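You operate a simulated robot arm through the tools that you are given. There is no shell and no other tool. Be economical: measure what you need, move in short steps, check, and stop when the job is done.

You run a simulated two-armed robot. Do the job below in one go: nothing can be reset, and whatever is moved stays where it is left.

## Task
Carry the tray to the table, then spray and polish the dust mark off the picture.
Fine: the picture on the mat; both hands; bottle and duster go back in the tray. Set down upright: glass cleaner bottle. What is to be rubbed or washed off counts as gone when no trace of it is left.

It is judged by the outcome, as a careful person would: the job done as asked, and still so three seconds after it is handed in. It fails if anything else is knocked over, pushed out of place, dropped, spilled or broken.

## Robot
Two 7-joint arms with two-finger parallel grippers on one trunk, on a base that drives. Base frame: it is fixed to the floor where the robot stands at the start and does not move with it; the origin is under the middle of the robot, x ahead of it, y to its left, z up. Lengths are in cm, angles in degrees, forces in N, time in s.
The left shoulder is at the start at [5, 16.1, 99.8], the right one opposite. With the tool pointing down near the work surface each hand reaches from about 10 to 62 cm from the robot's upright axis, wherever it stands, measured 20 degrees to its own side. Places, roughly: inside of the blue tray [50, -10, 50]; lake picture [50, -150, 75]; squeeze side of the glass cleaner bottle [50, 0, 60]; top of the narrow table [60, -80, 80]. Payload 3.43 kg a hand.
Tool frame (each hand has its own): the origin (TCP) lies between the finger pads and is the grasp point; the fingertips stand 3 cm ahead of it; z points along the fingers, y is the line along which they close. Largest opening 9.4 cm; finger width 2.8, thickness 1; the body of the gripper, 5 by 9.6 cm, starts 5.5 cm behind the TCP.
Orientation is told as [roll, pitch, yaw] about the base's x, y, z axes, in that order, counted from this pose: with the fingers straight down and closing along the base's y, the tool's x points along the base's -x, its y along +y and its z along -z.

## Interface
- The arms move only by the tool jog_arm. It takes "left_targets", "right_targets" or both (then of equal length, played together; a hand with none holds still); each is a list of rows, each a list of 3 entries, a list of its own where there are three numbers: the opening in per cent of the stroke, from 0 (shut) to 100 (fully open), then the shift along the tool's x, y, z in cm, then the turn, a rotation vector about the tool's x, y, z in degrees. In form: [[grip, [tx, ty, tz], [ax, ay, az]], ...]. A call has 1 to 20 rows; each row is the pose to reach, as a shift and turn from the pose commanded when the call began, along the tool's axes at that moment. Each row takes 0.2 s and may step no farther than 5 cm and 8.6 degrees from the row before; otherwise, or with a gripper value out of range, the whole call is refused. Where a pose cannot be reached the arm comes as near as it can. A force on the tool above 90 N (or 10 N above the force at the start of the call, whichever is more), or a blocked arm, ends the call early, and 0.2 s more pass. Each finger travels about 4.5 cm/s and halts on what it meets, pressing with about 20 N; the grip force reading is that of the motor and also rises with nothing between the fingers. The clock runs only during rows and for 0.2 s after the last one: add rows that repeat a pose to give the fingers time. The reply holds the time, the measured pose of the TCP, the force on the tool along the base axes, the opening and the grip force, in the units named above and with some noise, with the torque about the TCP (base axes, N m) and any sound that the robot's microphone picked up.
- Cameras (640 x 400 px; columns grow to the right, rows downward): "scene" is now at [11.77, -4.09, 113]; the picture's right is [-0.45, -0.89, 0.00], its down [-0.44, 0.22, -0.87] and it looks along [0.78, -0.40, -0.49] (base axes); focal length 214 px, centre (320, 200). "left" rides on the left gripper at [7.6, -1.4, -10.2] in its tool frame; the picture's right is [0.18, 0.98, 0.00], its down [-0.75, 0.14, -0.64] and it looks along [-0.63, 0.12, 0.77] (tool axes); focal length 243 px, centre (320, 200). "right" rides on the right gripper at [7.6, 1.4, -10.2] in its tool frame; the picture's right is [-0.18, 0.98, 0.00], its down [-0.75, -0.14, -0.64] and it looks along [-0.63, -0.12, 0.77] (tool axes); focal length 243 px, centre (320, 200). There is no depth. A picture from a camera that has moved, and an enlarged one, comes with that camera's place and axes in the base frame and with its lens.
- grab_frame(camera): a new picture of that camera. The clock stands still meanwhile.
- raise_lower(by): slides the trunk up (or, below 0, down) by that many cm; the arms and the scene camera ride with it, the base frame stays. It gives what a move gives, with no picture.
- roll_base(legs): drives the robot by 1 to 6 legs, each [ahead, left, turn to the left] in cm, cm and degrees, along the robot's own axes; the way and the turn of a leg run together, so that a leg with both is an arc; at most 150 cm and 180 degrees a leg. The arms and the cameras ride along, it lands a little off, and it stops where it bumps. It gives what a move gives.
- pan_tilt(pan, tilt): turns the head with the scene camera to pan (to the left, within 80 degrees either way) and tilt (down, from -29 to 69), counted from straight ahead of the robot. It gives what a move gives.
- close_up(camera, box): a new picture of the part [left, top, right, bottom] of that camera's present view, enlarged. The clock stands still meanwhile.
- hand_in(): hands the job in; it is judged then, once.

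Work in short steps. Places have to be worked out from the pictures, the camera data and where the tool is seen: move nearer, look again, correct. Check each grasp and each placing, and mend what went wrong. You have 120 turns and 92 pictures in all, those below and enlarged ones among them. Open the grippers and draw the arms clear of the work before you hand the job in, unless the task says otherwise; then end with one line.

The tools are called after "Emit:" as a command line: name --argument value ..., lists and objects as JSON in quotes. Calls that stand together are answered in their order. jog_arm: Moves the arms, as the interface text tells. Its arguments: {"type":"object","properties":{"left_targets":{"type":"array","items":{"type":"array"}},"right_targets":{"type":"array","items":{"type":"array"}}},"required":[]} The other tools are called the same way: raise_lower (by) slides the trunk up or down; roll_base (legs) drives the base; pan_tilt (pan, tilt) turns the head that bears the scene camera; grab_frame (camera) takes a picture; close_up (camera, box) takes an enlarged picture of a part of a camera's view; hand_in () hands the job in.

At the start:

```text
clock: 0.0
left_tcp_pos: [45.74, 1.87, 106.06]
left_tcp_rot: [-0.1, 0.0, 0.1]
left_contact_force: [-0.6, 0.2, -0.5]
left_torque: [0.0, 0.03, -0.04]
left_finger_gap: 9.38
left_gripper_force: 0.1
right_tcp_pos: [39.84, -40.44, 102.99]
right_tcp_rot: [0.0, 0.0, 0.1]
right_contact_force: [0.1, 0.4, -0.4]
right_torque: [0.03, 0.02, -0.01]
right_finger_gap: 9.38
right_gripper_force: 0.1
trunk travel left (down, up): [-2.5, 24.2]
robot x, y, heading: [-0.17, -0.07, 0.1]
head pan, tilt: [-27.0, 29.4]
```

scene: 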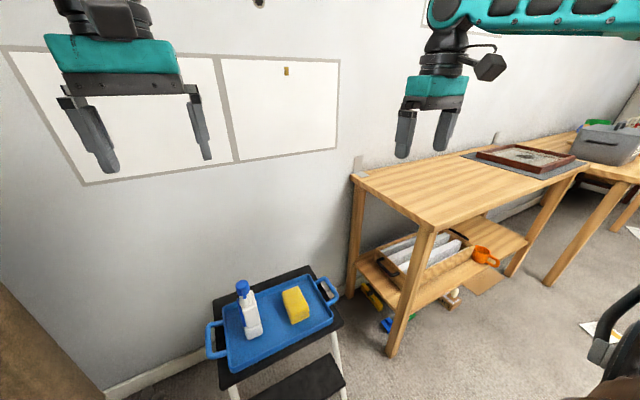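
right: 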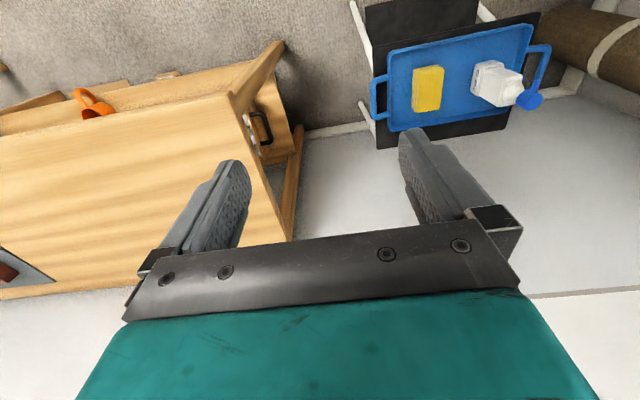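
left: 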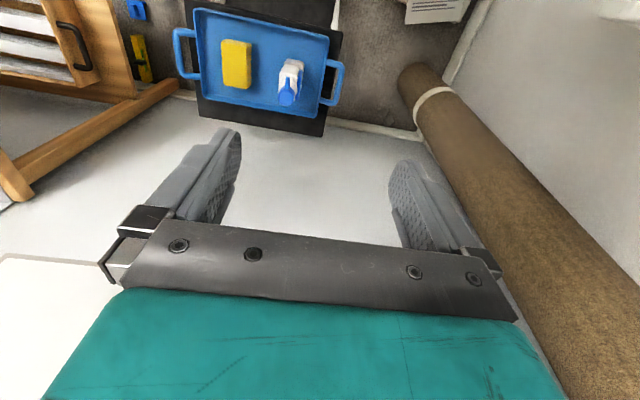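

The tray seems to have loop handles at about y=+7 and y=-29, x≈53. I'll look closer at the tray and at the table.

Emit:
close_up --camera "scene" --box '[190, 250, 360, 390]'

Emit:
close_up --camera "scene" --box '[340, 90, 640, 280]'

Emit:
close_up --camera "left" --box '[150, 0, 370, 140]'

```text
2.86 times, centred on (275, 320) of scene
camera zoom: at [11.77, -4.09, 113.0], right [-0.45, -0.89, 0.0], down [-0.44, 0.22, -0.87], along [0.78, -0.4, -0.49], focal length 613 px, centre (449, -143)
```

zoom: 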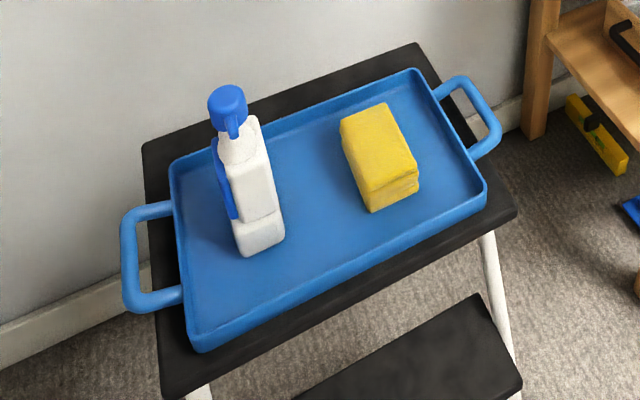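

```text
2.11 times, centred on (490, 185) of scene
camera zoom: at [11.77, -4.09, 113.0], right [-0.45, -0.89, 0.0], down [-0.44, 0.22, -0.87], along [0.78, -0.4, -0.49], focal length 452 px, centre (-38, 232)
```

zoom: 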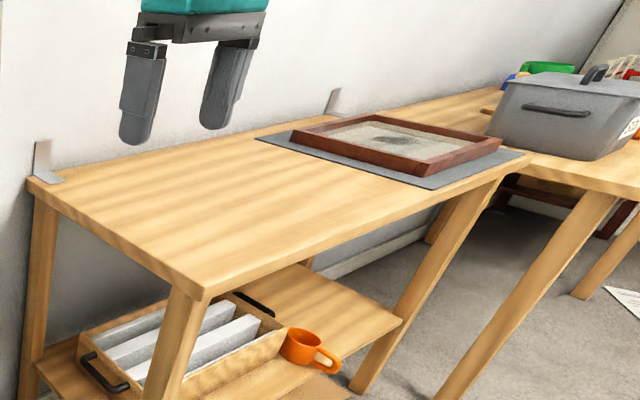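

```text
2.86 times, centred on (260, 70) of left
camera zoom: at [37.93, 0.51, 116.2], right [-0.18, 0.98, 0.0], down [0.75, 0.14, 0.64], along [0.63, 0.12, -0.77], focal length 693 px, centre (491, 571)
```

zoom: 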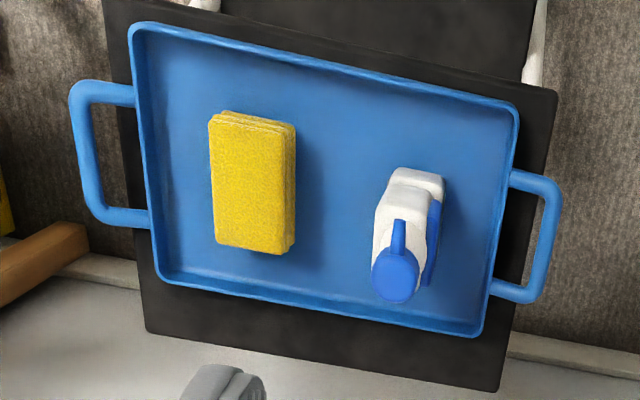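

Handles measured at about [53.7, 8, 51] and [53.3, -29.6, 51], bars along x. Before moving I look to the right to see obstacles along the route.

Emit:
pan_tilt --pan -78 --tilt 30

Emit:
grab_frame --camera "scene"

Emit:
pan_tilt --pan -15 --tilt 60

Emit:
grab_frame --camera "scene"

```text
clock: 1.2
left_tcp_pos: [45.63, 1.98, 106.05]
left_tcp_rot: [0.0, 0.0, -0.1]
left_contact_force: [0.1, -0.3, -0.2]
left_torque: [-0.04, 0.01, -0.02]
left_finger_gap: 9.4
left_gripper_force: 0.2
right_tcp_pos: [39.82, -40.47, 102.94]
right_tcp_rot: [0.0, 0.0, 0.0]
right_contact_force: [0.7, 1.0, 0.5]
right_torque: [0.0, -0.01, -0.02]
right_finger_gap: 9.41
right_gripper_force: 0.0
trunk travel left (down, up): [-2.5, 24.2]
robot x, y, heading: [0.14, -0.13, 0.0]
head pan, tilt: [-78.0, 30.0]
```

```text
85 pictures are left
camera scene: at [5.58, -8.81, 112.91], right [-0.98, -0.21, 0.0], down [-0.1, 0.49, -0.87], along [0.18, -0.85, -0.5], focal length 214 px, centre (320, 200)
```

scene: 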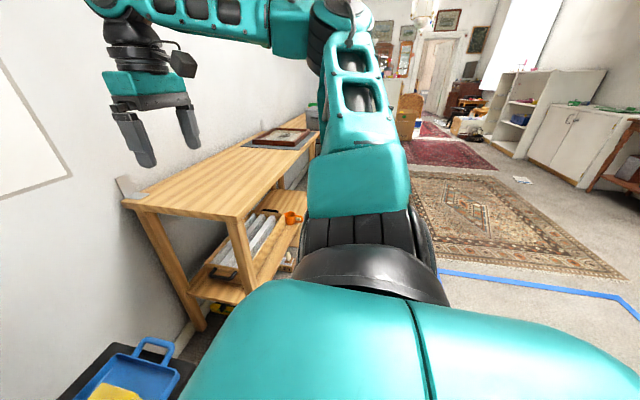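

```text
clock: 2.5
left_tcp_pos: [45.64, 1.99, 105.96]
left_tcp_rot: [0.0, 0.1, 0.0]
left_contact_force: [-0.3, -0.1, 1.2]
left_torque: [0.0, 0.04, -0.01]
left_finger_gap: 9.38
left_gripper_force: 0.1
right_tcp_pos: [39.7, -40.46, 103.06]
right_tcp_rot: [0.0, 0.0, 0.1]
right_contact_force: [-0.4, -0.7, 1.1]
right_torque: [0.0, -0.02, -0.01]
right_finger_gap: 9.43
right_gripper_force: 0.1
trunk travel left (down, up): [-2.5, 24.2]
robot x, y, heading: [-0.07, -0.38, 0.2]
head pan, tilt: [-15.0, 60.0]
```

```text
84 pictures are left
camera scene: at [10.13, -1.7, 108.7], right [-0.26, -0.97, 0.0], down [-0.84, 0.22, -0.5], along [0.48, -0.13, -0.87], focal length 214 px, centre (320, 200)
```

scene: 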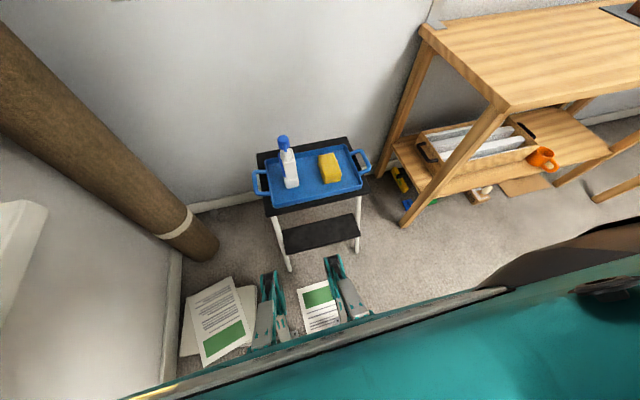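

Something teal stands near the robot's front on the floor; I zoom to tell whether it's the robot's base or loose objects.

Emit:
close_up --camera "scene" --box '[170, 200, 390, 380]'

```text
2.22 times, centred on (280, 290) of scene
camera zoom: at [10.13, -1.7, 108.7], right [-0.26, -0.97, 0.0], down [-0.84, 0.22, -0.5], along [0.48, -0.13, -0.87], focal length 477 px, centre (409, 0)
```

zoom: 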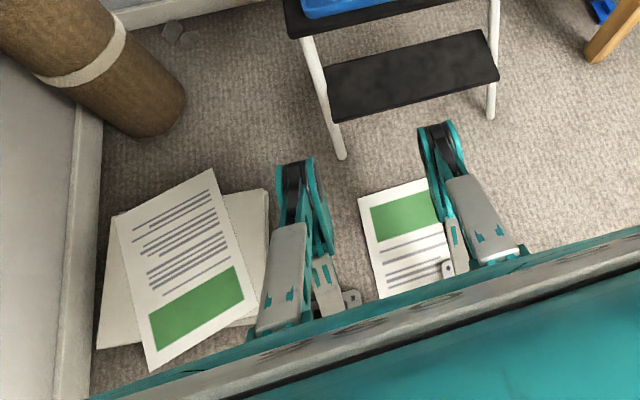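

The teal things are the robot's own casters. I move both hands above the handles with fingers partly open, at z≈62.

Emit:
jog_arm --left_targets '[[30, [-2, 1.5, 0], [0, 0, 0]], [30, [-4, 3, 0], [0, 0, 0]], [30, [-6, 4.6, 0], [0, 0, 0]], [30, [-8, 6.1, 0], [0, 0, 0]], [30, [-8, 6.1, 4.9], [0, 0, 0]], [30, [-8, 6.1, 9.8], [0, 0, 0]], [30, [-8, 6.1, 14.7], [0, 0, 0]], [30, [-8, 6.1, 19.6], [0, 0, 0]], [30, [-8, 6.1, 24.5], [0, 0, 0]], [30, [-8, 6.1, 29.4], [0, 0, 0]], [30, [-8, 6.1, 34.3], [0, 0, 0]], [30, [-8, 6.1, 39.2], [0, 0, 0]], [30, [-8, 6.1, 44], [0, 0, 0]], [30, [-8, 6.1, 44], [0, 0, 0]]]' --right_targets '[[30, [-3.4, 2.7, 0], [0, 0, 0]], [30, [-6.8, 5.5, 0], [0, 0, 0]], [30, [-10.2, 8.2, 0], [0, 0, 0]], [30, [-13.5, 10.9, 0], [0, 0, 0]], [30, [-13.5, 10.9, 4.6], [0, 0, 0]], [30, [-13.5, 10.9, 9.2], [0, 0, 0]], [30, [-13.5, 10.9, 13.8], [0, 0, 0]], [30, [-13.5, 10.9, 18.4], [0, 0, 0]], [30, [-13.5, 10.9, 23], [0, 0, 0]], [30, [-13.5, 10.9, 27.6], [0, 0, 0]], [30, [-13.5, 10.9, 32.2], [0, 0, 0]], [30, [-13.5, 10.9, 36.8], [0, 0, 0]], [30, [-13.5, 10.9, 41], [0, 0, 0]], [30, [-13.5, 10.9, 41], [0, 0, 0]]]'

Emit:
grab_frame --camera "left"

Emit:
grab_frame --camera "right"

Emit:
close_up --camera "scene" --box '[220, 110, 400, 220]'

```text
clock: 5.5
left_tcp_pos: [53.52, 8.09, 61.54]
left_tcp_rot: [0.1, 0.0, 0.0]
left_contact_force: [0.1, 0.3, 0.1]
left_torque: [0.01, 0.0, -0.04]
left_finger_gap: 2.79
left_gripper_force: 0.1
right_tcp_pos: [48.19, -31.46, 67.7]
right_tcp_rot: [0.0, 0.0, 0.0]
right_contact_force: [-0.2, 1.0, 0.1]
right_torque: [0.01, -0.01, 0.0]
right_finger_gap: 2.83
right_gripper_force: 0.0
right hand out of reach, approached as far as the arm can: row 11, 12, 13, 14
trunk travel left (down, up): [-2.5, 24.2]
robot x, y, heading: [-0.13, 0.05, -0.0]
head pan, tilt: [-15.0, 60.0]
```

```text
82 pictures are left
camera left: at [45.84, 6.55, 71.81], right [-0.18, 0.98, 0.0], down [0.75, 0.14, 0.64], along [0.63, 0.12, -0.77], focal length 243 px, centre (320, 200)
```

left: 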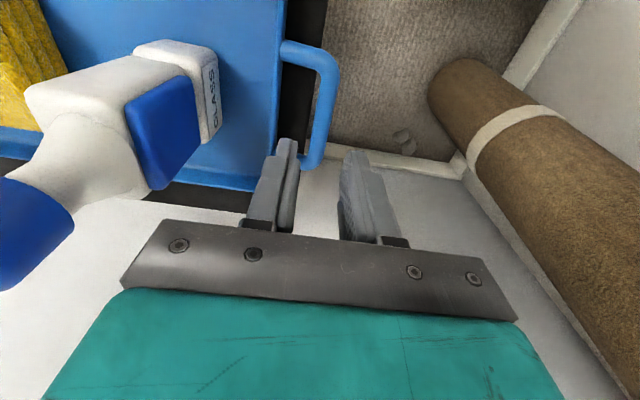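

```text
81 pictures are left
camera right: at [40.51, -29.92, 78.12], right [0.18, 0.98, 0.0], down [0.75, -0.14, 0.64], along [0.63, -0.12, -0.77], focal length 243 px, centre (320, 200)
```

right: 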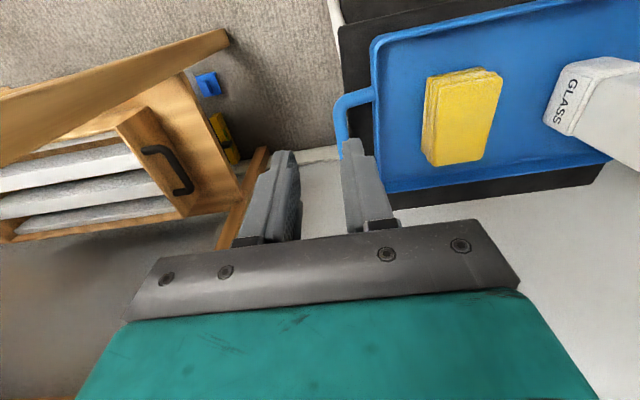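

```text
3.56 times, centred on (310, 165) of scene
camera zoom: at [10.13, -1.7, 108.7], right [-0.26, -0.97, 0.0], down [-0.84, 0.22, -0.5], along [0.48, -0.13, -0.87], focal length 763 px, centre (356, 324)
```

zoom: 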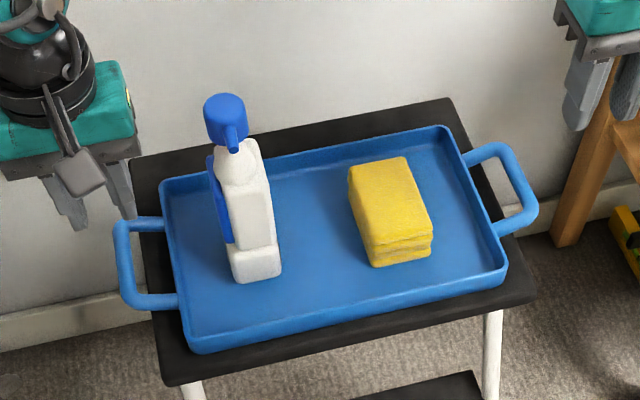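

The right hand can't reach from here, so I roll 8 cm ahead: the right caster goes between the stool legs, the left caster passes outside with clearance. The hands are clear of the tray at this height.

Emit:
roll_base --legs '[[8, 0, 0]]'

```text
clock: 6.5
left_tcp_pos: [57.67, 7.88, 61.69]
left_tcp_rot: [0.0, -0.1, -0.1]
left_contact_force: [0.2, 0.0, 0.4]
left_torque: [0.01, -0.01, -0.01]
left_finger_gap: 2.83
left_gripper_force: 0.1
right_tcp_pos: [52.24, -31.51, 67.79]
right_tcp_rot: [0.0, -0.1, -0.1]
right_contact_force: [0.5, 0.4, 0.1]
right_torque: [0.0, 0.02, 0.0]
right_finger_gap: 2.81
right_gripper_force: 0.1
trunk travel left (down, up): [-2.5, 24.2]
robot x, y, heading: [4.21, 0.09, -0.3]
head pan, tilt: [-15.0, 60.0]
stopped in leg 1: the robot was blocked; the commanded pose is now the measured one
```

It stopped at 4.2 cm ahead; I check that the stool and tray didn't move.

Emit:
grab_frame --camera "scene"

Emit:
close_up --camera "scene" --box '[200, 160, 420, 340]'

```text
79 pictures are left
camera scene: at [14.31, -1.71, 108.7], right [-0.26, -0.97, 0.0], down [-0.84, 0.23, -0.5], along [0.48, -0.13, -0.87], focal length 214 px, centre (320, 200)
```

scene: 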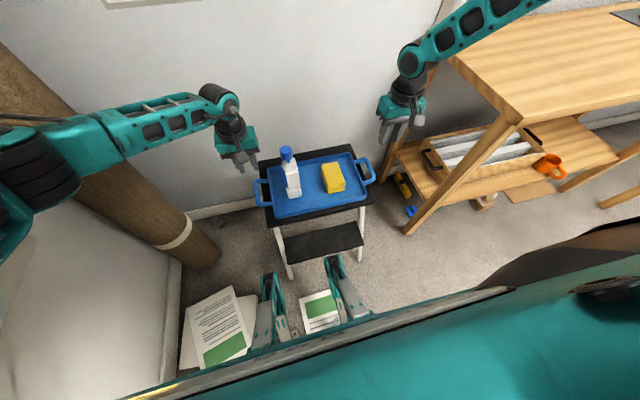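

```text
2.22 times, centred on (310, 250) of scene
camera zoom: at [14.31, -1.71, 108.7], right [-0.26, -0.97, 0.0], down [-0.84, 0.23, -0.5], along [0.48, -0.13, -0.87], focal length 477 px, centre (342, 89)
```

zoom: 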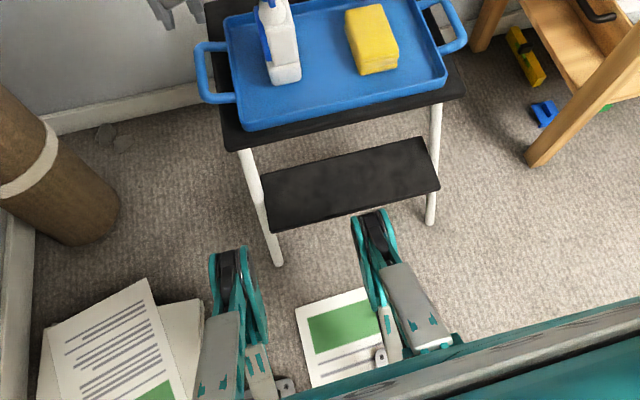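

The right caster touched the stool's step but the tray is still at x≈53.5. I move the hands to stand above the handles at z≈59.

Emit:
jog_arm --left_targets '[[30, [2, 0, 0], [0, 0, 0]], [30, [4.1, 0.1, 1.7], [0, 0, 0]], [30, [4.1, 0.1, 2.7], [0, 0, 0]]]' --right_targets '[[30, [-1.2, 1.9, 2], [0, 0, 0]], [30, [-1.2, 1.9, 6], [0, 0, 0]], [30, [-1.2, 1.9, 8.8], [0, 0, 0]]]'

Emit:
grab_frame --camera "right"

Emit:
grab_frame --camera "left"

```text
clock: 7.3
left_tcp_pos: [53.71, 7.96, 58.83]
left_tcp_rot: [0.0, 0.0, -0.1]
left_contact_force: [-0.1, -0.2, -0.6]
left_torque: [-0.01, -0.03, 0.0]
left_finger_gap: 2.84
left_gripper_force: 0.1
right_tcp_pos: [49.58, -31.51, 65.64]
right_tcp_rot: [0.0, -0.1, -0.1]
right_contact_force: [-0.5, 0.2, 0.5]
right_torque: [0.0, -0.01, 0.01]
right_finger_gap: 2.79
right_gripper_force: 0.0
right hand out of reach, approached as far as the arm can: row 1, 2, 3
trunk travel left (down, up): [-2.5, 24.2]
robot x, y, heading: [3.57, 0.03, -0.3]
head pan, tilt: [-15.0, 60.0]
```

```text
77 pictures are left
camera right: at [41.9, -29.92, 76.01], right [0.19, 0.98, 0.0], down [0.75, -0.14, 0.64], along [0.63, -0.12, -0.77], focal length 243 px, centre (320, 200)
```

right: 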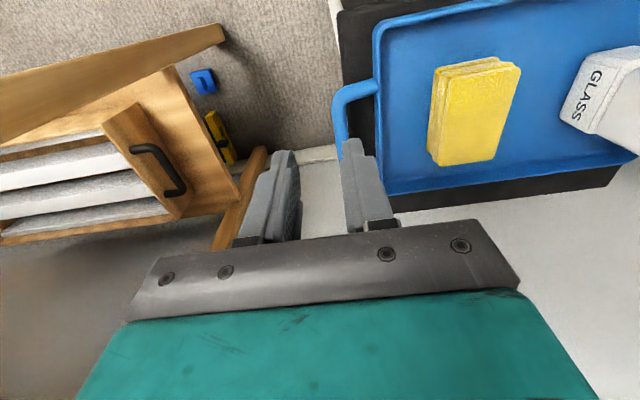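

```text
76 pictures are left
camera left: at [45.97, 6.57, 69.09], right [-0.18, 0.98, 0.0], down [0.75, 0.14, 0.64], along [0.63, 0.12, -0.77], focal length 243 px, centre (320, 200)
```

left: 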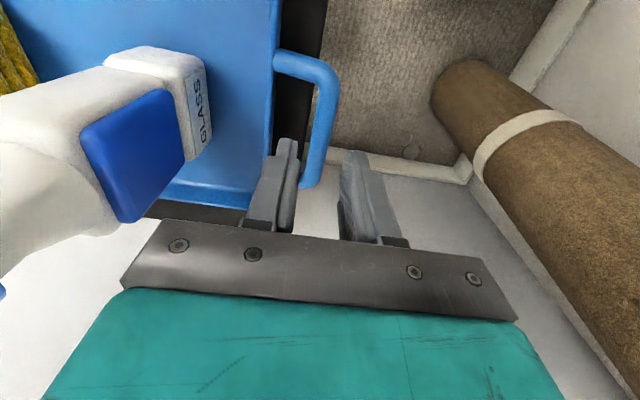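

The right arm is limited at that angle, so I'll raise both hands, back off and drive right to centre on the tray.

Emit:
jog_arm --left_targets '[[30, [0, 0, -5], [0, 0, 0]], [30, [0, 0, -10], [0, 0, 0]], [30, [0, 0, -15], [0, 0, 0]], [30, [0, 0, -20], [0, 0, 0]], [30, [0, 4, -23], [0, 0, 0]], [30, [0, 8, -25], [0, 0, 0]], [30, [0, 11, -27], [0, 0, 0]]]' --right_targets '[[30, [0, 0, -4], [0, 0, 0]], [30, [0, 4, -8], [0, 0, 0]], [30, [0, 8, -12], [0, 0, 0]], [30, [0, 12, -16], [0, 0, 0]], [30, [0, 13, -20], [0, 0, 0]], [30, [0, 13, -20], [0, 0, 0]], [30, [0, 13, -20], [0, 0, 0]]]'

Emit:
roll_base --legs '[[-7, 0, 0], [0, -11, 0], [2.5, 0, 0]]'

```text
refused: row 2 steps farther than a row can; nothing moved
```

```text
clock: 9.5
left_tcp_pos: [49.04, -3.07, 58.9]
left_tcp_rot: [0.0, 0.0, -0.1]
left_contact_force: [-1.2, 0.1, -0.3]
left_torque: [-0.03, 0.01, 0.02]
left_finger_gap: 2.83
left_gripper_force: 0.1
right_tcp_pos: [44.81, -42.38, 65.65]
right_tcp_rot: [0.0, -0.2, -0.1]
right_contact_force: [0.1, -0.2, 0.8]
right_torque: [0.04, 0.02, -0.03]
right_finger_gap: 2.82
right_gripper_force: 0.0
trunk travel left (down, up): [-2.5, 24.2]
robot x, y, heading: [-0.76, -11.22, 0.1]
head pan, tilt: [-15.0, 60.0]
```

The arm move was refused (my row was too long) and the base still drove; the left hand may have touched the bottle. Checking at once.

Emit:
grab_frame --camera "left"

Emit:
grab_frame --camera "scene"

```text
75 pictures are left
camera left: at [41.28, -4.44, 69.12], right [-0.18, 0.98, 0.0], down [0.75, 0.14, 0.64], along [0.63, 0.12, -0.77], focal length 243 px, centre (320, 200)
```

left: 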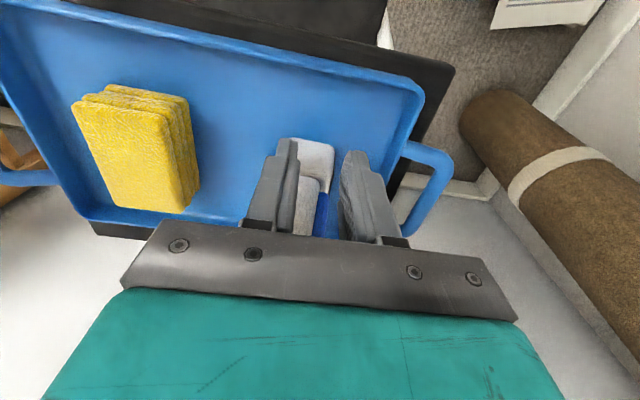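

```text
74 pictures are left
camera scene: at [9.61, -12.69, 108.69], right [-0.26, -0.97, 0.0], down [-0.84, 0.23, -0.5], along [0.48, -0.13, -0.87], focal length 214 px, centre (320, 200)
```

scene: 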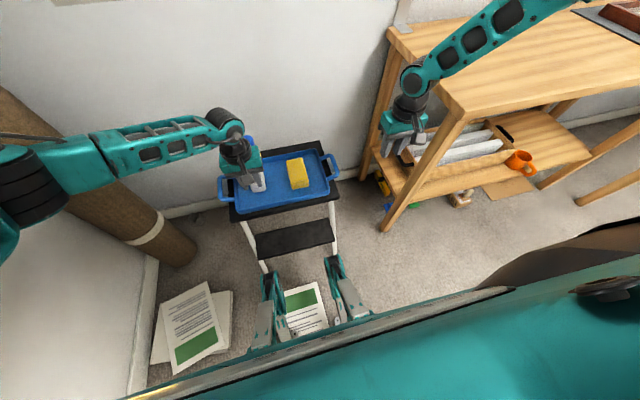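

Emit:
close_up --camera "scene" --box '[190, 90, 350, 220]'

Emit:
grab_frame --camera "right"

```text
3.08 times, centred on (270, 155) of scene
camera zoom: at [9.61, -12.69, 108.69], right [-0.26, -0.97, 0.0], down [-0.84, 0.23, -0.5], along [0.48, -0.13, -0.87], focal length 660 px, centre (474, 338)
```

zoom: 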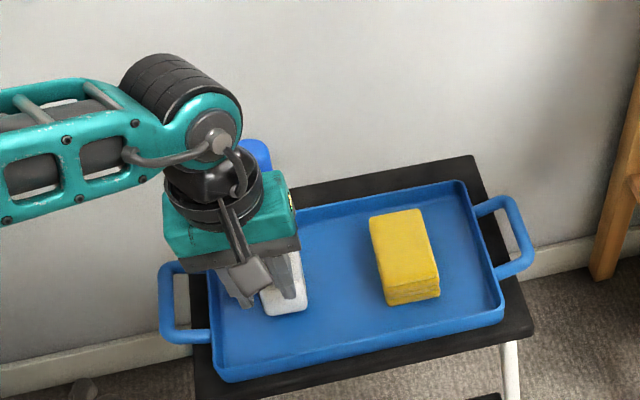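

```text
72 pictures are left
camera right: at [37.16, -40.93, 76.01], right [0.19, 0.98, 0.0], down [0.75, -0.14, 0.64], along [0.63, -0.12, -0.77], focal length 243 px, centre (320, 200)
```

right: 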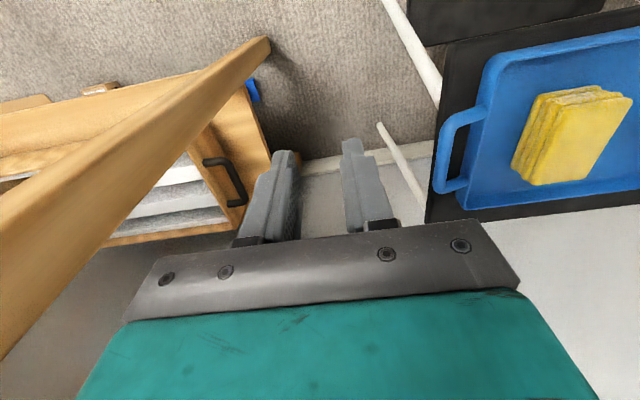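

The bottle may be leaning slightly on the hand; I withdraw the left hand slowly in -x so the bottle settles.

Emit:
jog_arm --left_targets '[[30, [0.2, 0, 0], [0, 0, 0]], [30, [0.4, 0, 0], [0, 0, 0]], [30, [0.6, 0, 0], [0, 0, 0]], [30, [0.8, 0, 0], [0, 0, 0]], [30, [1.0, 0, 0], [0, 0, 0]], [30, [1.2, 0, 0], [0, 0, 0]], [30, [1.4, 0, 0], [0, 0, 0]], [30, [1.6, 0, 0], [0, 0, 0]], [30, [1.8, 0, 0], [0, 0, 0]], [30, [2.0, 0, 0], [0, 0, 0]], [30, [2.3, 0, 0], [0, 0, 0]], [30, [2.6, 0, 0], [0, 0, 0]], [30, [3, 0, 0], [0, 0, 0]], [30, [3.5, 0, 0], [0, 0, 0]], [30, [4.5, 0, 0], [0, 0, 0]], [30, [6, 0, 0], [0, 0, 0]], [30, [8, 0, 0], [0, 0, 0]]]'

Emit:
close_up --camera "scene" --box '[190, 90, 350, 220]'

```text
clock: 13.1
left_tcp_pos: [40.92, -2.88, 58.8]
left_tcp_rot: [-0.1, 0.0, -0.3]
left_contact_force: [0.8, 0.3, -0.2]
left_torque: [0.01, 0.03, 0.0]
left_finger_gap: 2.79
left_gripper_force: 0.0
right_tcp_pos: [44.73, -42.42, 65.7]
right_tcp_rot: [0.0, 0.0, -0.1]
right_contact_force: [0.5, 0.2, -0.3]
right_torque: [0.0, 0.01, 0.0]
right_finger_gap: 2.82
right_gripper_force: 0.1
trunk travel left (down, up): [-2.5, 24.2]
robot x, y, heading: [-0.36, -10.77, -0.1]
head pan, tilt: [-15.0, 60.0]
```

```text
3.08 times, centred on (270, 155) of scene
camera zoom: at [9.61, -12.69, 108.7], right [-0.26, -0.97, 0.0], down [-0.84, 0.23, -0.5], along [0.48, -0.13, -0.87], focal length 660 px, centre (474, 338)
```

zoom: 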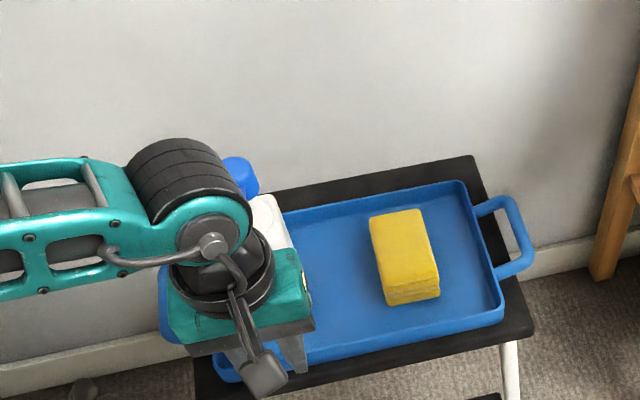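

The bottle cap has come back. Now raise both hands, moving them outward over the handle positions.

Emit:
jog_arm --left_targets '[[30, [0, 0, -4.8], [0, 0, 0]], [30, [0, 0, -9.6], [0, 0, 0]], [30, [0, 0, -14.4], [0, 0, 0]], [30, [0, 0, -19.2], [0, 0, 0]], [30, [0, 0, -23], [0, 0, 0]], [30, [0, 4.5, -23], [0, 0, 0]], [30, [0, 9, -23], [0, 0, 0]], [30, [0, 13, -23], [0, 0, 0]]]' --right_targets '[[30, [0, 0, -4.8], [0, 0, 0]], [30, [0, 0, -9.6], [0, 0, 0]], [30, [0, 0, -14.4], [0, 0, 0]], [30, [0, 0, -16], [0, 0, 0]], [30, [-3, 3.5, -16], [0, 0, 0]], [30, [-6, 7, -16], [0, 0, 0]], [30, [-8.6, 10.5, -16], [0, 0, 0]], [30, [-8.6, 12.8, -16], [0, 0, 0]]]'

Emit:
close_up --camera "scene" --box '[190, 90, 350, 220]'

```text
clock: 14.9
left_tcp_pos: [41.13, 9.88, 81.86]
left_tcp_rot: [0.0, 0.0, -0.2]
left_contact_force: [1.0, 0.1, -0.3]
left_torque: [0.0, 0.01, 0.0]
left_finger_gap: 2.82
left_gripper_force: 0.1
right_tcp_pos: [51.08, -31.13, 82.41]
right_tcp_rot: [0.2, -0.3, -0.3]
right_contact_force: [-0.7, 0.2, -0.5]
right_torque: [-0.03, 0.01, -0.02]
right_finger_gap: 2.82
right_gripper_force: 0.1
right hand out of reach, approached as far as the arm can: row 7, 8
trunk travel left (down, up): [-2.5, 24.2]
robot x, y, heading: [-0.81, -10.81, -0.2]
head pan, tilt: [-15.0, 60.0]
```

```text
3.08 times, centred on (270, 155) of scene
camera zoom: at [9.61, -12.69, 108.7], right [-0.26, -0.97, 0.0], down [-0.84, 0.23, -0.5], along [0.48, -0.13, -0.87], focal length 660 px, centre (474, 338)
```

zoom: 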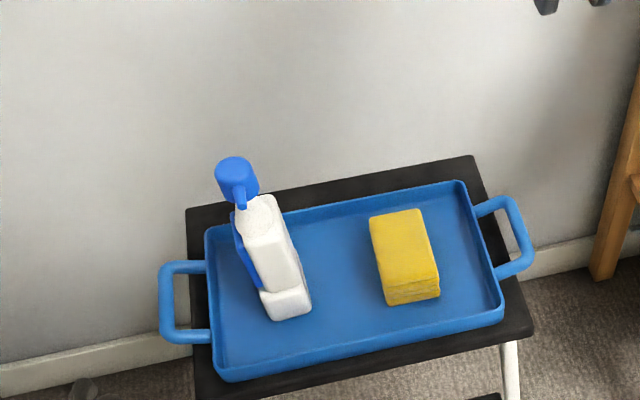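

The bottle is upright and fine. The right arm stops short of where the left one can go; I look at its posture.

Emit:
pan_tilt --pan -45 --tilt 30

Emit:
grab_frame --camera "scene"

Emit:
pan_tilt --pan 20 --tilt 30

Emit:
grab_frame --camera "scene"

```text
clock: 15.8
left_tcp_pos: [41.19, 9.9, 81.87]
left_tcp_rot: [-0.1, 0.0, -0.2]
left_contact_force: [-0.1, -0.7, -0.7]
left_torque: [0.02, 0.01, 0.02]
left_finger_gap: 2.79
left_gripper_force: 0.0
right_tcp_pos: [51.28, -31.11, 82.46]
right_tcp_rot: [0.1, -0.2, -0.2]
right_contact_force: [-0.4, 0.6, -0.4]
right_torque: [-0.01, 0.01, 0.02]
right_finger_gap: 2.82
right_gripper_force: 0.0
trunk travel left (down, up): [-2.5, 24.2]
robot x, y, heading: [-0.19, -10.83, -0.2]
head pan, tilt: [-45.0, 30.0]
```

```text
69 pictures are left
camera scene: at [9.56, -17.35, 112.9], right [-0.71, -0.71, 0.0], down [-0.35, 0.35, -0.87], along [0.61, -0.61, -0.5], focal length 214 px, centre (320, 200)
```

scene: 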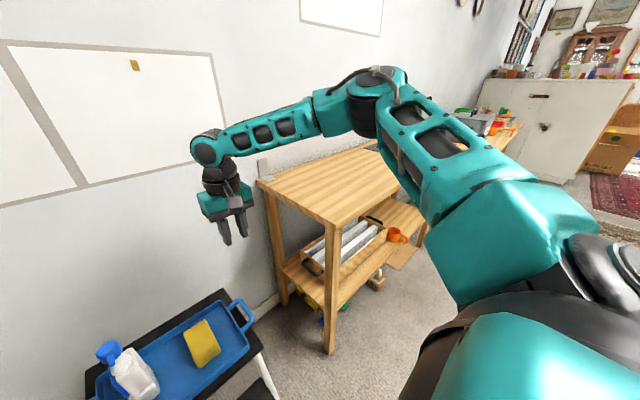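

```text
clock: 17.2
left_tcp_pos: [41.13, 9.8, 81.85]
left_tcp_rot: [0.0, 0.0, -0.1]
left_contact_force: [-0.7, 0.3, 0.1]
left_torque: [0.02, -0.01, 0.01]
left_finger_gap: 2.8
left_gripper_force: 0.0
right_tcp_pos: [51.17, -31.17, 82.48]
right_tcp_rot: [0.2, -0.1, -0.1]
right_contact_force: [-0.4, 0.5, -1.3]
right_torque: [0.02, 0.02, -0.04]
right_finger_gap: 2.81
right_gripper_force: 0.0
trunk travel left (down, up): [-2.5, 24.2]
robot x, y, heading: [-0.67, -10.99, -0.2]
head pan, tilt: [20.0, 30.0]
```

```text
68 pictures are left
camera scene: at [11.68, -7.89, 112.91], right [0.34, -0.94, 0.0], down [-0.47, -0.17, -0.87], along [0.81, 0.29, -0.5], focal length 214 px, centre (320, 200)
```

scene: 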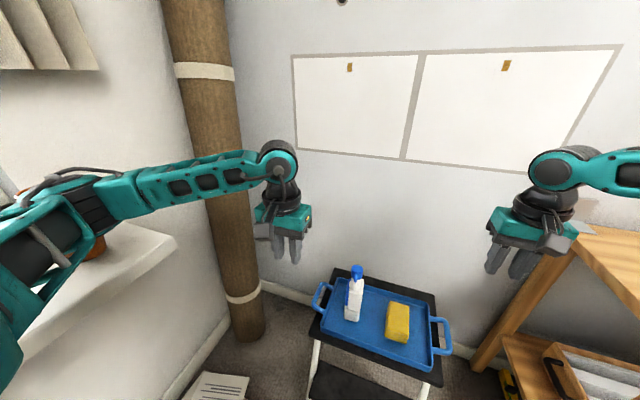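

Tilting the fingers forward (about the bar's perpendicular) brings the wrists back, which gains reach. I tilt both by 25° and come above the handles at z≈63.

Emit:
jog_arm --left_targets '[[30, [-4, -0.6, 0], [0, -8.5, 0]], [30, [-8, -1.2, 0], [0, -17, 0]], [30, [-12.4, -1.8, 0], [0, -25, 0]], [30, [-12.4, -1.8, 4.8], [0, -25, 0]], [30, [-12.4, -1.8, 9.6], [0, -25, 0]], [30, [-12.4, -1.8, 14.4], [0, -25, 0]], [30, [-12.4, -1.8, 19], [0, -25, 0]], [30, [-12.4, -1.8, 19], [0, -25, 0]]]' --right_targets '[[30, [0, 0, 0], [0, -8.5, 0]], [30, [0, 0, 0], [0, -17, 0]], [30, [-1, 1.5, 0], [0, -25, 0]], [30, [-2.2, 1.5, 4.8], [0, -25, 0]], [30, [-2.2, 1.5, 9.6], [0, -25, 0]], [30, [-2.2, 1.5, 14.4], [0, -25, 0]], [30, [-2.2, 1.5, 19], [0, -25, 0]], [30, [-2.2, 1.5, 19], [0, -25, 0]]]'

```text
clock: 19.2
left_tcp_pos: [53.92, 5.16, 64.26]
left_tcp_rot: [0.0, -26.1, -1.7]
left_contact_force: [-0.1, 0.2, -1.1]
left_torque: [0.0, -0.02, 0.0]
left_finger_gap: 2.81
left_gripper_force: 0.0
right_tcp_pos: [49.82, -35.14, 69.92]
right_tcp_rot: [0.9, -25.3, -0.8]
right_contact_force: [0.4, -0.6, -0.2]
right_torque: [0.05, 0.02, 0.0]
right_finger_gap: 2.83
right_gripper_force: 0.0
right hand out of reach, approached as far as the arm can: row 5, 6, 7, 8
trunk travel left (down, up): [-2.5, 24.2]
robot x, y, heading: [-0.62, -11.63, -0.6]
head pan, tilt: [20.0, 30.0]
stopped in row 8 (left hand): the arm was blocked; the commanded pose is now the measured one
```

The left arm got blocked; I check pictures before doing anything else.

Emit:
grab_frame --camera "scene"

Emit:
grab_frame --camera "left"

```text
67 pictures are left
camera scene: at [11.31, -9.49, 112.97], right [0.33, -0.94, -0.01], down [-0.47, -0.16, -0.87], along [0.82, 0.3, -0.49], focal length 214 px, centre (320, 200)
```

scene: 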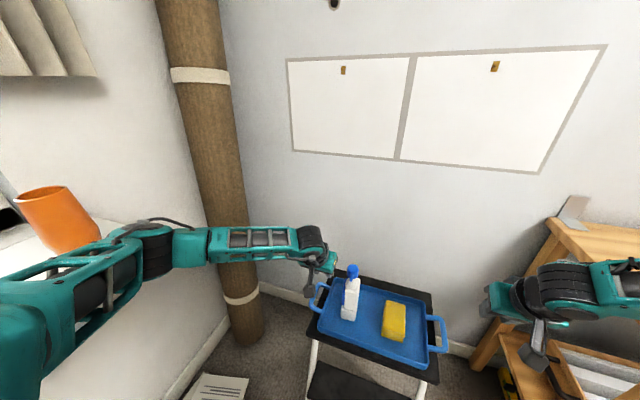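

```text
66 pictures are left
camera left: at [42.51, 4.16, 70.03], right [-0.13, 0.99, -0.08], down [0.4, 0.13, 0.91], along [0.91, 0.09, -0.41], focal length 243 px, centre (320, 200)
```

left: 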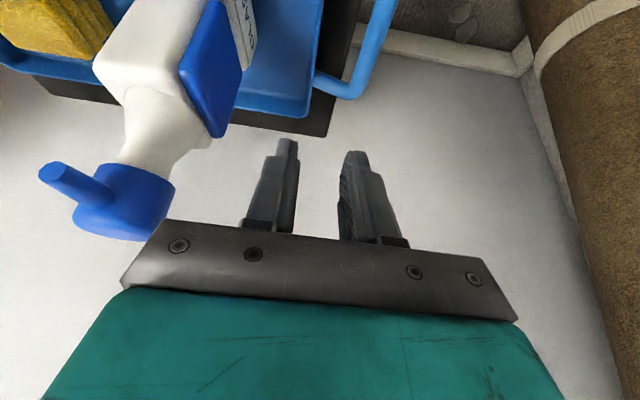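

The left elbow is low near the cabinet on the left. I lift and untilt the left arm, and draw the right hand in to reshape its posture.

Emit:
jog_arm --left_targets '[[30, [-2, 0, -4.1], [0, 0, 0]], [30, [-4, 0, -8.2], [0, 0, 0]], [30, [-4, 1.3, -9], [0, 8.5, 0]], [30, [-4, 2.6, -9], [0, 17, 0]], [30, [-4, 3.2, -9], [0, 26, 0]]]' --right_targets '[[30, [3.3, 1.3, -1.5], [0, 8.5, 0]], [30, [6.6, 2.6, -3], [0, 17, 0]], [30, [9.9, 4, -4.6], [0, 25, 0]], [30, [9.9, 4, -4.6], [0, 25, 0]], [30, [9.9, 4, -4.6], [0, 25, 0]]]'

```text
refused: row 5 steps farther than a row can; nothing moved
```

Emit:
jog_arm --left_targets '[[30, [-2, 0, -4.1], [0, 0, 0]], [30, [-4, 0, -8.2], [0, 0, 0]], [30, [-4, 1.3, -9], [0, 8.5, 0]], [30, [-4, 2.6, -9], [0, 17, 0]], [30, [-4, 3.2, -9], [0, 25.5, 0]]]' --right_targets '[[30, [3.3, 1.3, -1.5], [0, 8.5, 0]], [30, [6.6, 2.6, -3], [0, 17, 0]], [30, [9.9, 4, -4.6], [0, 25, 0]], [30, [9.9, 4, -4.6], [0, 25, 0]], [30, [9.9, 4, -4.6], [0, 25, 0]]]'

```text
clock: 20.4
left_tcp_pos: [53.83, 9.75, 73.1]
left_tcp_rot: [-0.6, 0.1, -1.4]
left_contact_force: [0.2, -0.7, 0.1]
left_torque: [0.0, -0.03, -0.01]
left_finger_gap: 2.81
left_gripper_force: 0.0
right_tcp_pos: [39.23, -30.45, 70.19]
right_tcp_rot: [0.1, 0.0, -0.4]
right_contact_force: [0.2, 0.4, 0.4]
right_torque: [-0.02, 0.0, -0.03]
right_finger_gap: 2.84
right_gripper_force: 0.0
trunk travel left (down, up): [-2.5, 24.2]
robot x, y, heading: [-0.31, -11.7, -0.5]
head pan, tilt: [20.0, 30.0]
```

Left reaches fine untilted. Now I push the right hand straight outward at z≈70.

Emit:
jog_arm --right_targets '[[30, [-4, 0.3, 0], [0, 0, 0]], [30, [-8, 0.6, 0], [0, 0, 0]], [30, [-11, 0.9, 0], [0, 0, 0]], [30, [-12.5, 0.9, 0], [0, 0, 0]], [30, [-12.5, 0.9, 4], [0, 0, 0]]]'

```text
clock: 21.6
left_tcp_pos: [53.77, 9.77, 73.07]
left_tcp_rot: [-0.6, 0.0, -1.4]
left_contact_force: [-0.5, -0.1, -0.5]
left_torque: [-0.02, -0.03, 0.01]
left_finger_gap: 2.84
left_gripper_force: 0.2
right_tcp_pos: [46.33, -33.73, 72.04]
right_tcp_rot: [0.1, -0.1, -0.3]
right_contact_force: [0.1, 0.3, -0.1]
right_torque: [-0.04, 0.01, -0.03]
right_finger_gap: 2.82
right_gripper_force: 0.1
right hand out of reach, approached as far as the arm can: row 1, 2, 3, 4, 5
trunk travel left (down, up): [-2.5, 24.2]
robot x, y, heading: [-0.66, -11.03, -0.4]
head pan, tilt: [20.0, 30.0]
```

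The right arm seems stuck at a joint limit with its elbow far out. I raise it high, swing it inward (mirroring the left's start pose), to bring the elbow to a better posture.

Emit:
jog_arm --right_targets '[[30, [1, 0, -4.8], [0, 0, 0]], [30, [2, 0, -9.6], [0, 0, 0]], [30, [3, 0, -14.4], [0, 0, 0]], [30, [4, 0, -19.2], [0, 0, 0]], [30, [4, 0, -24], [0, 0, 0]], [30, [4, 0, -28.8], [0, 0, 0]], [30, [4, 0, -32], [0, 0, 0]], [30, [4, 4.5, -33], [0, 0, 0]], [30, [3, 9, -33], [0, 0, 0]], [30, [2, 13.5, -33], [0, 0, 0]], [30, [1, 18, -33], [0, 0, 0]], [30, [0, 21, -33], [0, 0, 0]]]'

Emit:
pan_tilt --pan -45 --tilt 35

Emit:
grab_frame --camera "scene"

```text
clock: 24.2
left_tcp_pos: [53.75, 9.98, 73.08]
left_tcp_rot: [-0.6, 0.0, -1.3]
left_contact_force: [0.5, -1.0, 1.0]
left_torque: [-0.03, 0.02, 0.0]
left_finger_gap: 2.81
left_gripper_force: 0.1
right_tcp_pos: [40.18, -23.83, 100.57]
right_tcp_rot: [0.0, -0.1, -0.2]
right_contact_force: [0.5, 0.0, -0.1]
right_torque: [-0.02, 0.0, -0.02]
right_finger_gap: 2.81
right_gripper_force: 0.0
right hand out of reach, approached as far as the arm can: row 9, 10, 11, 12
trunk travel left (down, up): [-2.5, 24.2]
robot x, y, heading: [-0.13, -11.38, -0.4]
head pan, tilt: [20.0, 30.0]
```

```text
clock: 25.6
left_tcp_pos: [53.81, 9.84, 73.07]
left_tcp_rot: [-0.6, 0.0, -1.4]
left_contact_force: [-0.9, 0.0, 0.1]
left_torque: [-0.02, -0.01, 0.01]
left_finger_gap: 2.82
left_gripper_force: 0.1
right_tcp_pos: [40.2, -24.04, 100.71]
right_tcp_rot: [0.1, 0.0, -0.3]
right_contact_force: [0.8, 0.3, 0.9]
right_torque: [0.01, -0.01, 0.02]
right_finger_gap: 2.82
right_gripper_force: 0.0
trunk travel left (down, up): [-2.5, 24.2]
robot x, y, heading: [-0.48, -11.19, -0.8]
head pan, tilt: [-45.0, 35.0]
```

```text
65 pictures are left
camera scene: at [9.38, -17.46, 112.13], right [-0.71, -0.7, 0.0], down [-0.4, 0.41, -0.82], along [0.58, -0.58, -0.57], focal length 214 px, centre (320, 200)
```

scene: 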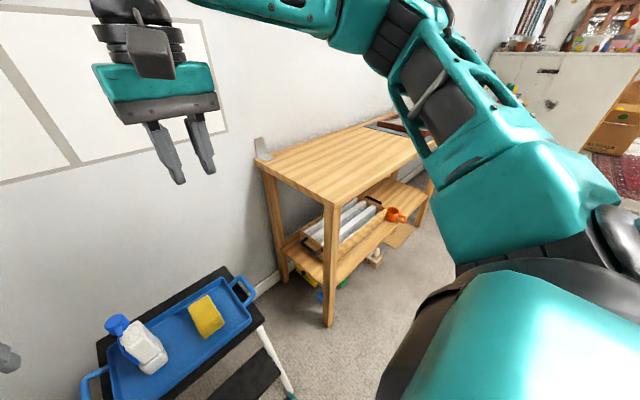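

The right arm can't go inward, possibly a wrist-yaw limit. I test by yawing the tool left while moving inward.

Emit:
jog_arm --right_targets '[[30, [0, 0, 0], [0, 0, -8.5]], [30, [0, 0, 0], [0, 0, -17]], [30, [0, 0, 0], [0, 0, -25]], [30, [-2, 4, 0], [0, 0, -25]], [30, [-4, 8, 0], [0, 0, -25]], [30, [-4, 11, 0], [0, 0, -25]]]'

```text
clock: 26.9
left_tcp_pos: [53.96, 9.82, 73.01]
left_tcp_rot: [-0.6, 0.0, -1.3]
left_contact_force: [0.1, 0.4, -0.3]
left_torque: [-0.03, 0.0, -0.08]
left_finger_gap: 2.83
left_gripper_force: 0.1
right_tcp_pos: [40.5, -23.36, 100.06]
right_tcp_rot: [0.1, -0.2, 24.5]
right_contact_force: [-0.2, -0.2, -0.3]
right_torque: [0.01, -0.01, 0.04]
right_finger_gap: 2.83
right_gripper_force: 0.1
right hand out of reach, approached as far as the arm can: row 4, 5, 6
trunk travel left (down, up): [-2.5, 24.2]
robot x, y, heading: [-0.59, -10.93, -0.3]
head pan, tilt: [-45.0, 35.0]
```

Not yaw. I'll try re-shaping the elbow: untwist, then pitch the right hand to point forward (forearm must come behind the hand), at z≈95.

Emit:
jog_arm --right_targets '[[30, [0, 0, 0], [0, 0, 8.5]], [30, [0, 0, 0], [0, 0, 17]], [30, [0, 0, 0], [0, 0, 24.5]], [30, [0, -4, 0], [0, 0, 24.5]], [30, [0, -6, 0], [0, 0, 24.5]], [30, [0, -6, 0], [0, 0, 24.5]]]'

Emit:
jog_arm --right_targets '[[30, [0, 0, 0], [0, -8.5, 0]], [30, [0, 0, 0], [0, -17, 0]], [30, [0, 0, 0], [0, -25.5, 0]], [30, [0, 0, 0], [0, -34, 0]], [30, [0, 0, 0], [0, -42.5, 0]], [30, [0, 0, 0], [0, -51, 0]], [30, [0, 0, 0], [0, -59.5, 0]], [30, [0, 0, 0], [0, -68, 0]], [30, [0, 0, 0], [0, -76, 0]], [30, [-4, 2, 0], [0, -76, 0]], [30, [-8, 3, 0], [0, -76, 0]], [30, [-12, 4, 0], [0, -76, 0]]]'

Emit:
grab_frame --camera "scene"

```text
clock: 28.4
left_tcp_pos: [53.7, 9.74, 73.05]
left_tcp_rot: [-0.6, -0.1, -1.3]
left_contact_force: [0.9, 0.3, -0.1]
left_torque: [0.0, 0.0, 0.0]
left_finger_gap: 2.82
left_gripper_force: 0.1
right_tcp_pos: [43.09, -29.34, 99.59]
right_tcp_rot: [0.1, -0.1, 0.1]
right_contact_force: [-0.6, 0.8, 0.1]
right_torque: [0.01, 0.02, -0.02]
right_finger_gap: 2.85
right_gripper_force: 0.0
trunk travel left (down, up): [-2.5, 24.2]
robot x, y, heading: [-0.26, -10.77, -0.4]
head pan, tilt: [-45.0, 35.0]
```

```text
clock: 30.9
left_tcp_pos: [53.88, 9.91, 73.13]
left_tcp_rot: [-0.4, 0.0, -1.3]
left_contact_force: [0.8, -0.4, 0.0]
left_torque: [0.01, 0.03, 0.02]
left_finger_gap: 2.81
left_gripper_force: 0.0
right_tcp_pos: [55.31, -25.45, 99.99]
right_tcp_rot: [0.5, -76.1, -0.1]
right_contact_force: [-0.1, -0.2, 0.0]
right_torque: [-0.03, 0.02, -0.01]
right_finger_gap: 2.83
right_gripper_force: 0.1
right hand out of reach, approached as far as the arm can: row 9
trunk travel left (down, up): [-2.5, 24.2]
robot x, y, heading: [0.04, -11.04, 0.0]
head pan, tilt: [-45.0, 35.0]
```

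```text
64 pictures are left
camera scene: at [9.39, -17.47, 112.12], right [-0.71, -0.7, 0.0], down [-0.4, 0.41, -0.82], along [0.58, -0.58, -0.57], focal length 214 px, centre (320, 200)
```

scene: 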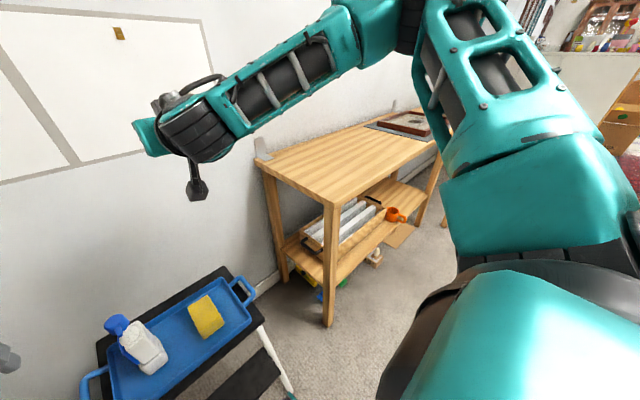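

Keeping the hand forward-pointing, I lower it beside the tray's right end to see if the elbow follows.

Emit:
jog_arm --right_targets '[[30, [4.7, -1, 1.2], [0, 0, 0]], [30, [9.4, -2, 2.4], [0, 0, 0]], [30, [14.1, -3, 3.6], [0, 0, 0]], [30, [18.8, -4, 4.8], [0, 0, 0]], [30, [23.5, -4, 6], [0, 0, 0]], [30, [28.2, -4, 7.2], [0, 0, 0]], [30, [32, -4, 8], [0, 0, 0]]]'

Emit:
grab_frame --camera "scene"

```text
clock: 32.5
left_tcp_pos: [53.84, 9.79, 72.99]
left_tcp_rot: [-0.6, -0.1, -1.3]
left_contact_force: [0.7, -0.7, 0.1]
left_torque: [-0.03, -0.02, -0.01]
left_finger_gap: 2.82
left_gripper_force: 0.1
right_tcp_pos: [52.57, -35.71, 78.41]
right_tcp_rot: [0.5, -75.9, -0.2]
right_contact_force: [0.0, 1.8, -0.2]
right_torque: [-0.01, -0.05, -0.02]
right_finger_gap: 2.8
right_gripper_force: 0.0
right hand out of reach, approached as far as the arm can: row 4, 5, 6, 7
trunk travel left (down, up): [-2.5, 24.2]
robot x, y, heading: [-0.7, -11.09, -0.6]
head pan, tilt: [-45.0, 35.0]
```

```text
63 pictures are left
camera scene: at [9.37, -17.46, 112.13], right [-0.71, -0.7, 0.0], down [-0.4, 0.41, -0.82], along [0.58, -0.58, -0.57], focal length 214 px, centre (320, 200)
```

scene: 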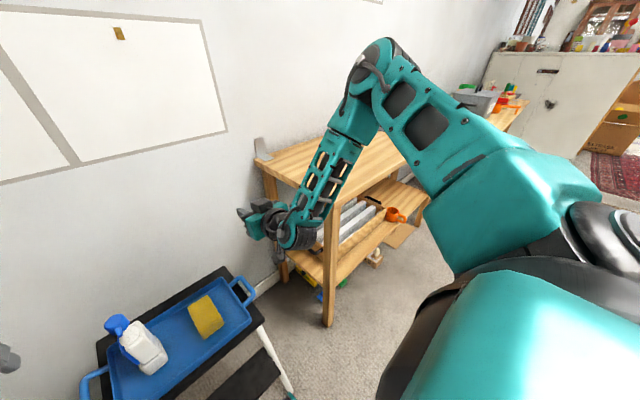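

The right elbow sits high ("elbow up"), unlike the left's low elbow. I try to flip it: extend forward at z≈98 and pitch the fingers upward so the forearm must come from below.

Emit:
jog_arm --right_targets '[[30, [-3.7, 0.5, 1.1], [0, 0, 0]], [30, [-7.4, 1, 2.2], [0, 0, 0]], [30, [-11.1, 1.5, 3.3], [0, 0, 0]], [30, [-14.8, 2, 4.4], [0, 0, 0]], [30, [-18.5, 2.5, 5.5], [0, 0, 0]], [30, [-22, 3, 6.8], [0, 0, 0]], [30, [-22, 3, 6.8], [0, -8.5, 0]], [30, [-22, 3, 6.8], [0, -17, 0]], [30, [-22, 3, 6.8], [0, -25.5, 0]], [30, [-22, 3, 6.8], [0, -34, 0]], [30, [-22, 3, 6.8], [0, -42.5, 0]], [30, [-22, 3, 6.8], [0, -51, 0]]]'

Emit:
grab_frame --camera "scene"

```text
clock: 35.1
left_tcp_pos: [53.83, 9.8, 73.07]
left_tcp_rot: [-0.6, 0.1, -1.3]
left_contact_force: [0.1, -0.2, -0.4]
left_torque: [-0.01, -0.04, -0.02]
left_finger_gap: 2.81
left_gripper_force: 0.1
right_tcp_pos: [61.36, -34.81, 101.5]
right_tcp_rot: [180.0, -52.8, -179.6]
right_contact_force: [0.8, -0.3, 0.3]
right_torque: [0.02, 0.01, -0.03]
right_finger_gap: 2.84
right_gripper_force: 0.1
right hand out of reach, approached as far as the arm can: row 10, 11, 12
trunk travel left (down, up): [-2.5, 24.2]
robot x, y, heading: [-0.29, -10.79, 0.0]
head pan, tilt: [-45.0, 35.0]
```

```text
62 pictures are left
camera scene: at [9.37, -17.46, 112.13], right [-0.71, -0.7, 0.0], down [-0.4, 0.41, -0.82], along [0.58, -0.58, -0.57], focal length 214 px, centre (320, 200)
```

scene: 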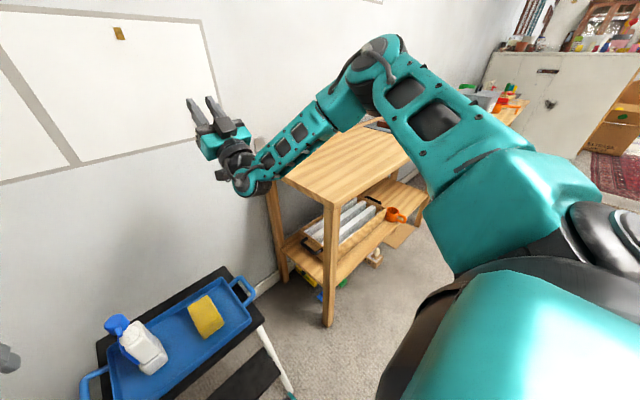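

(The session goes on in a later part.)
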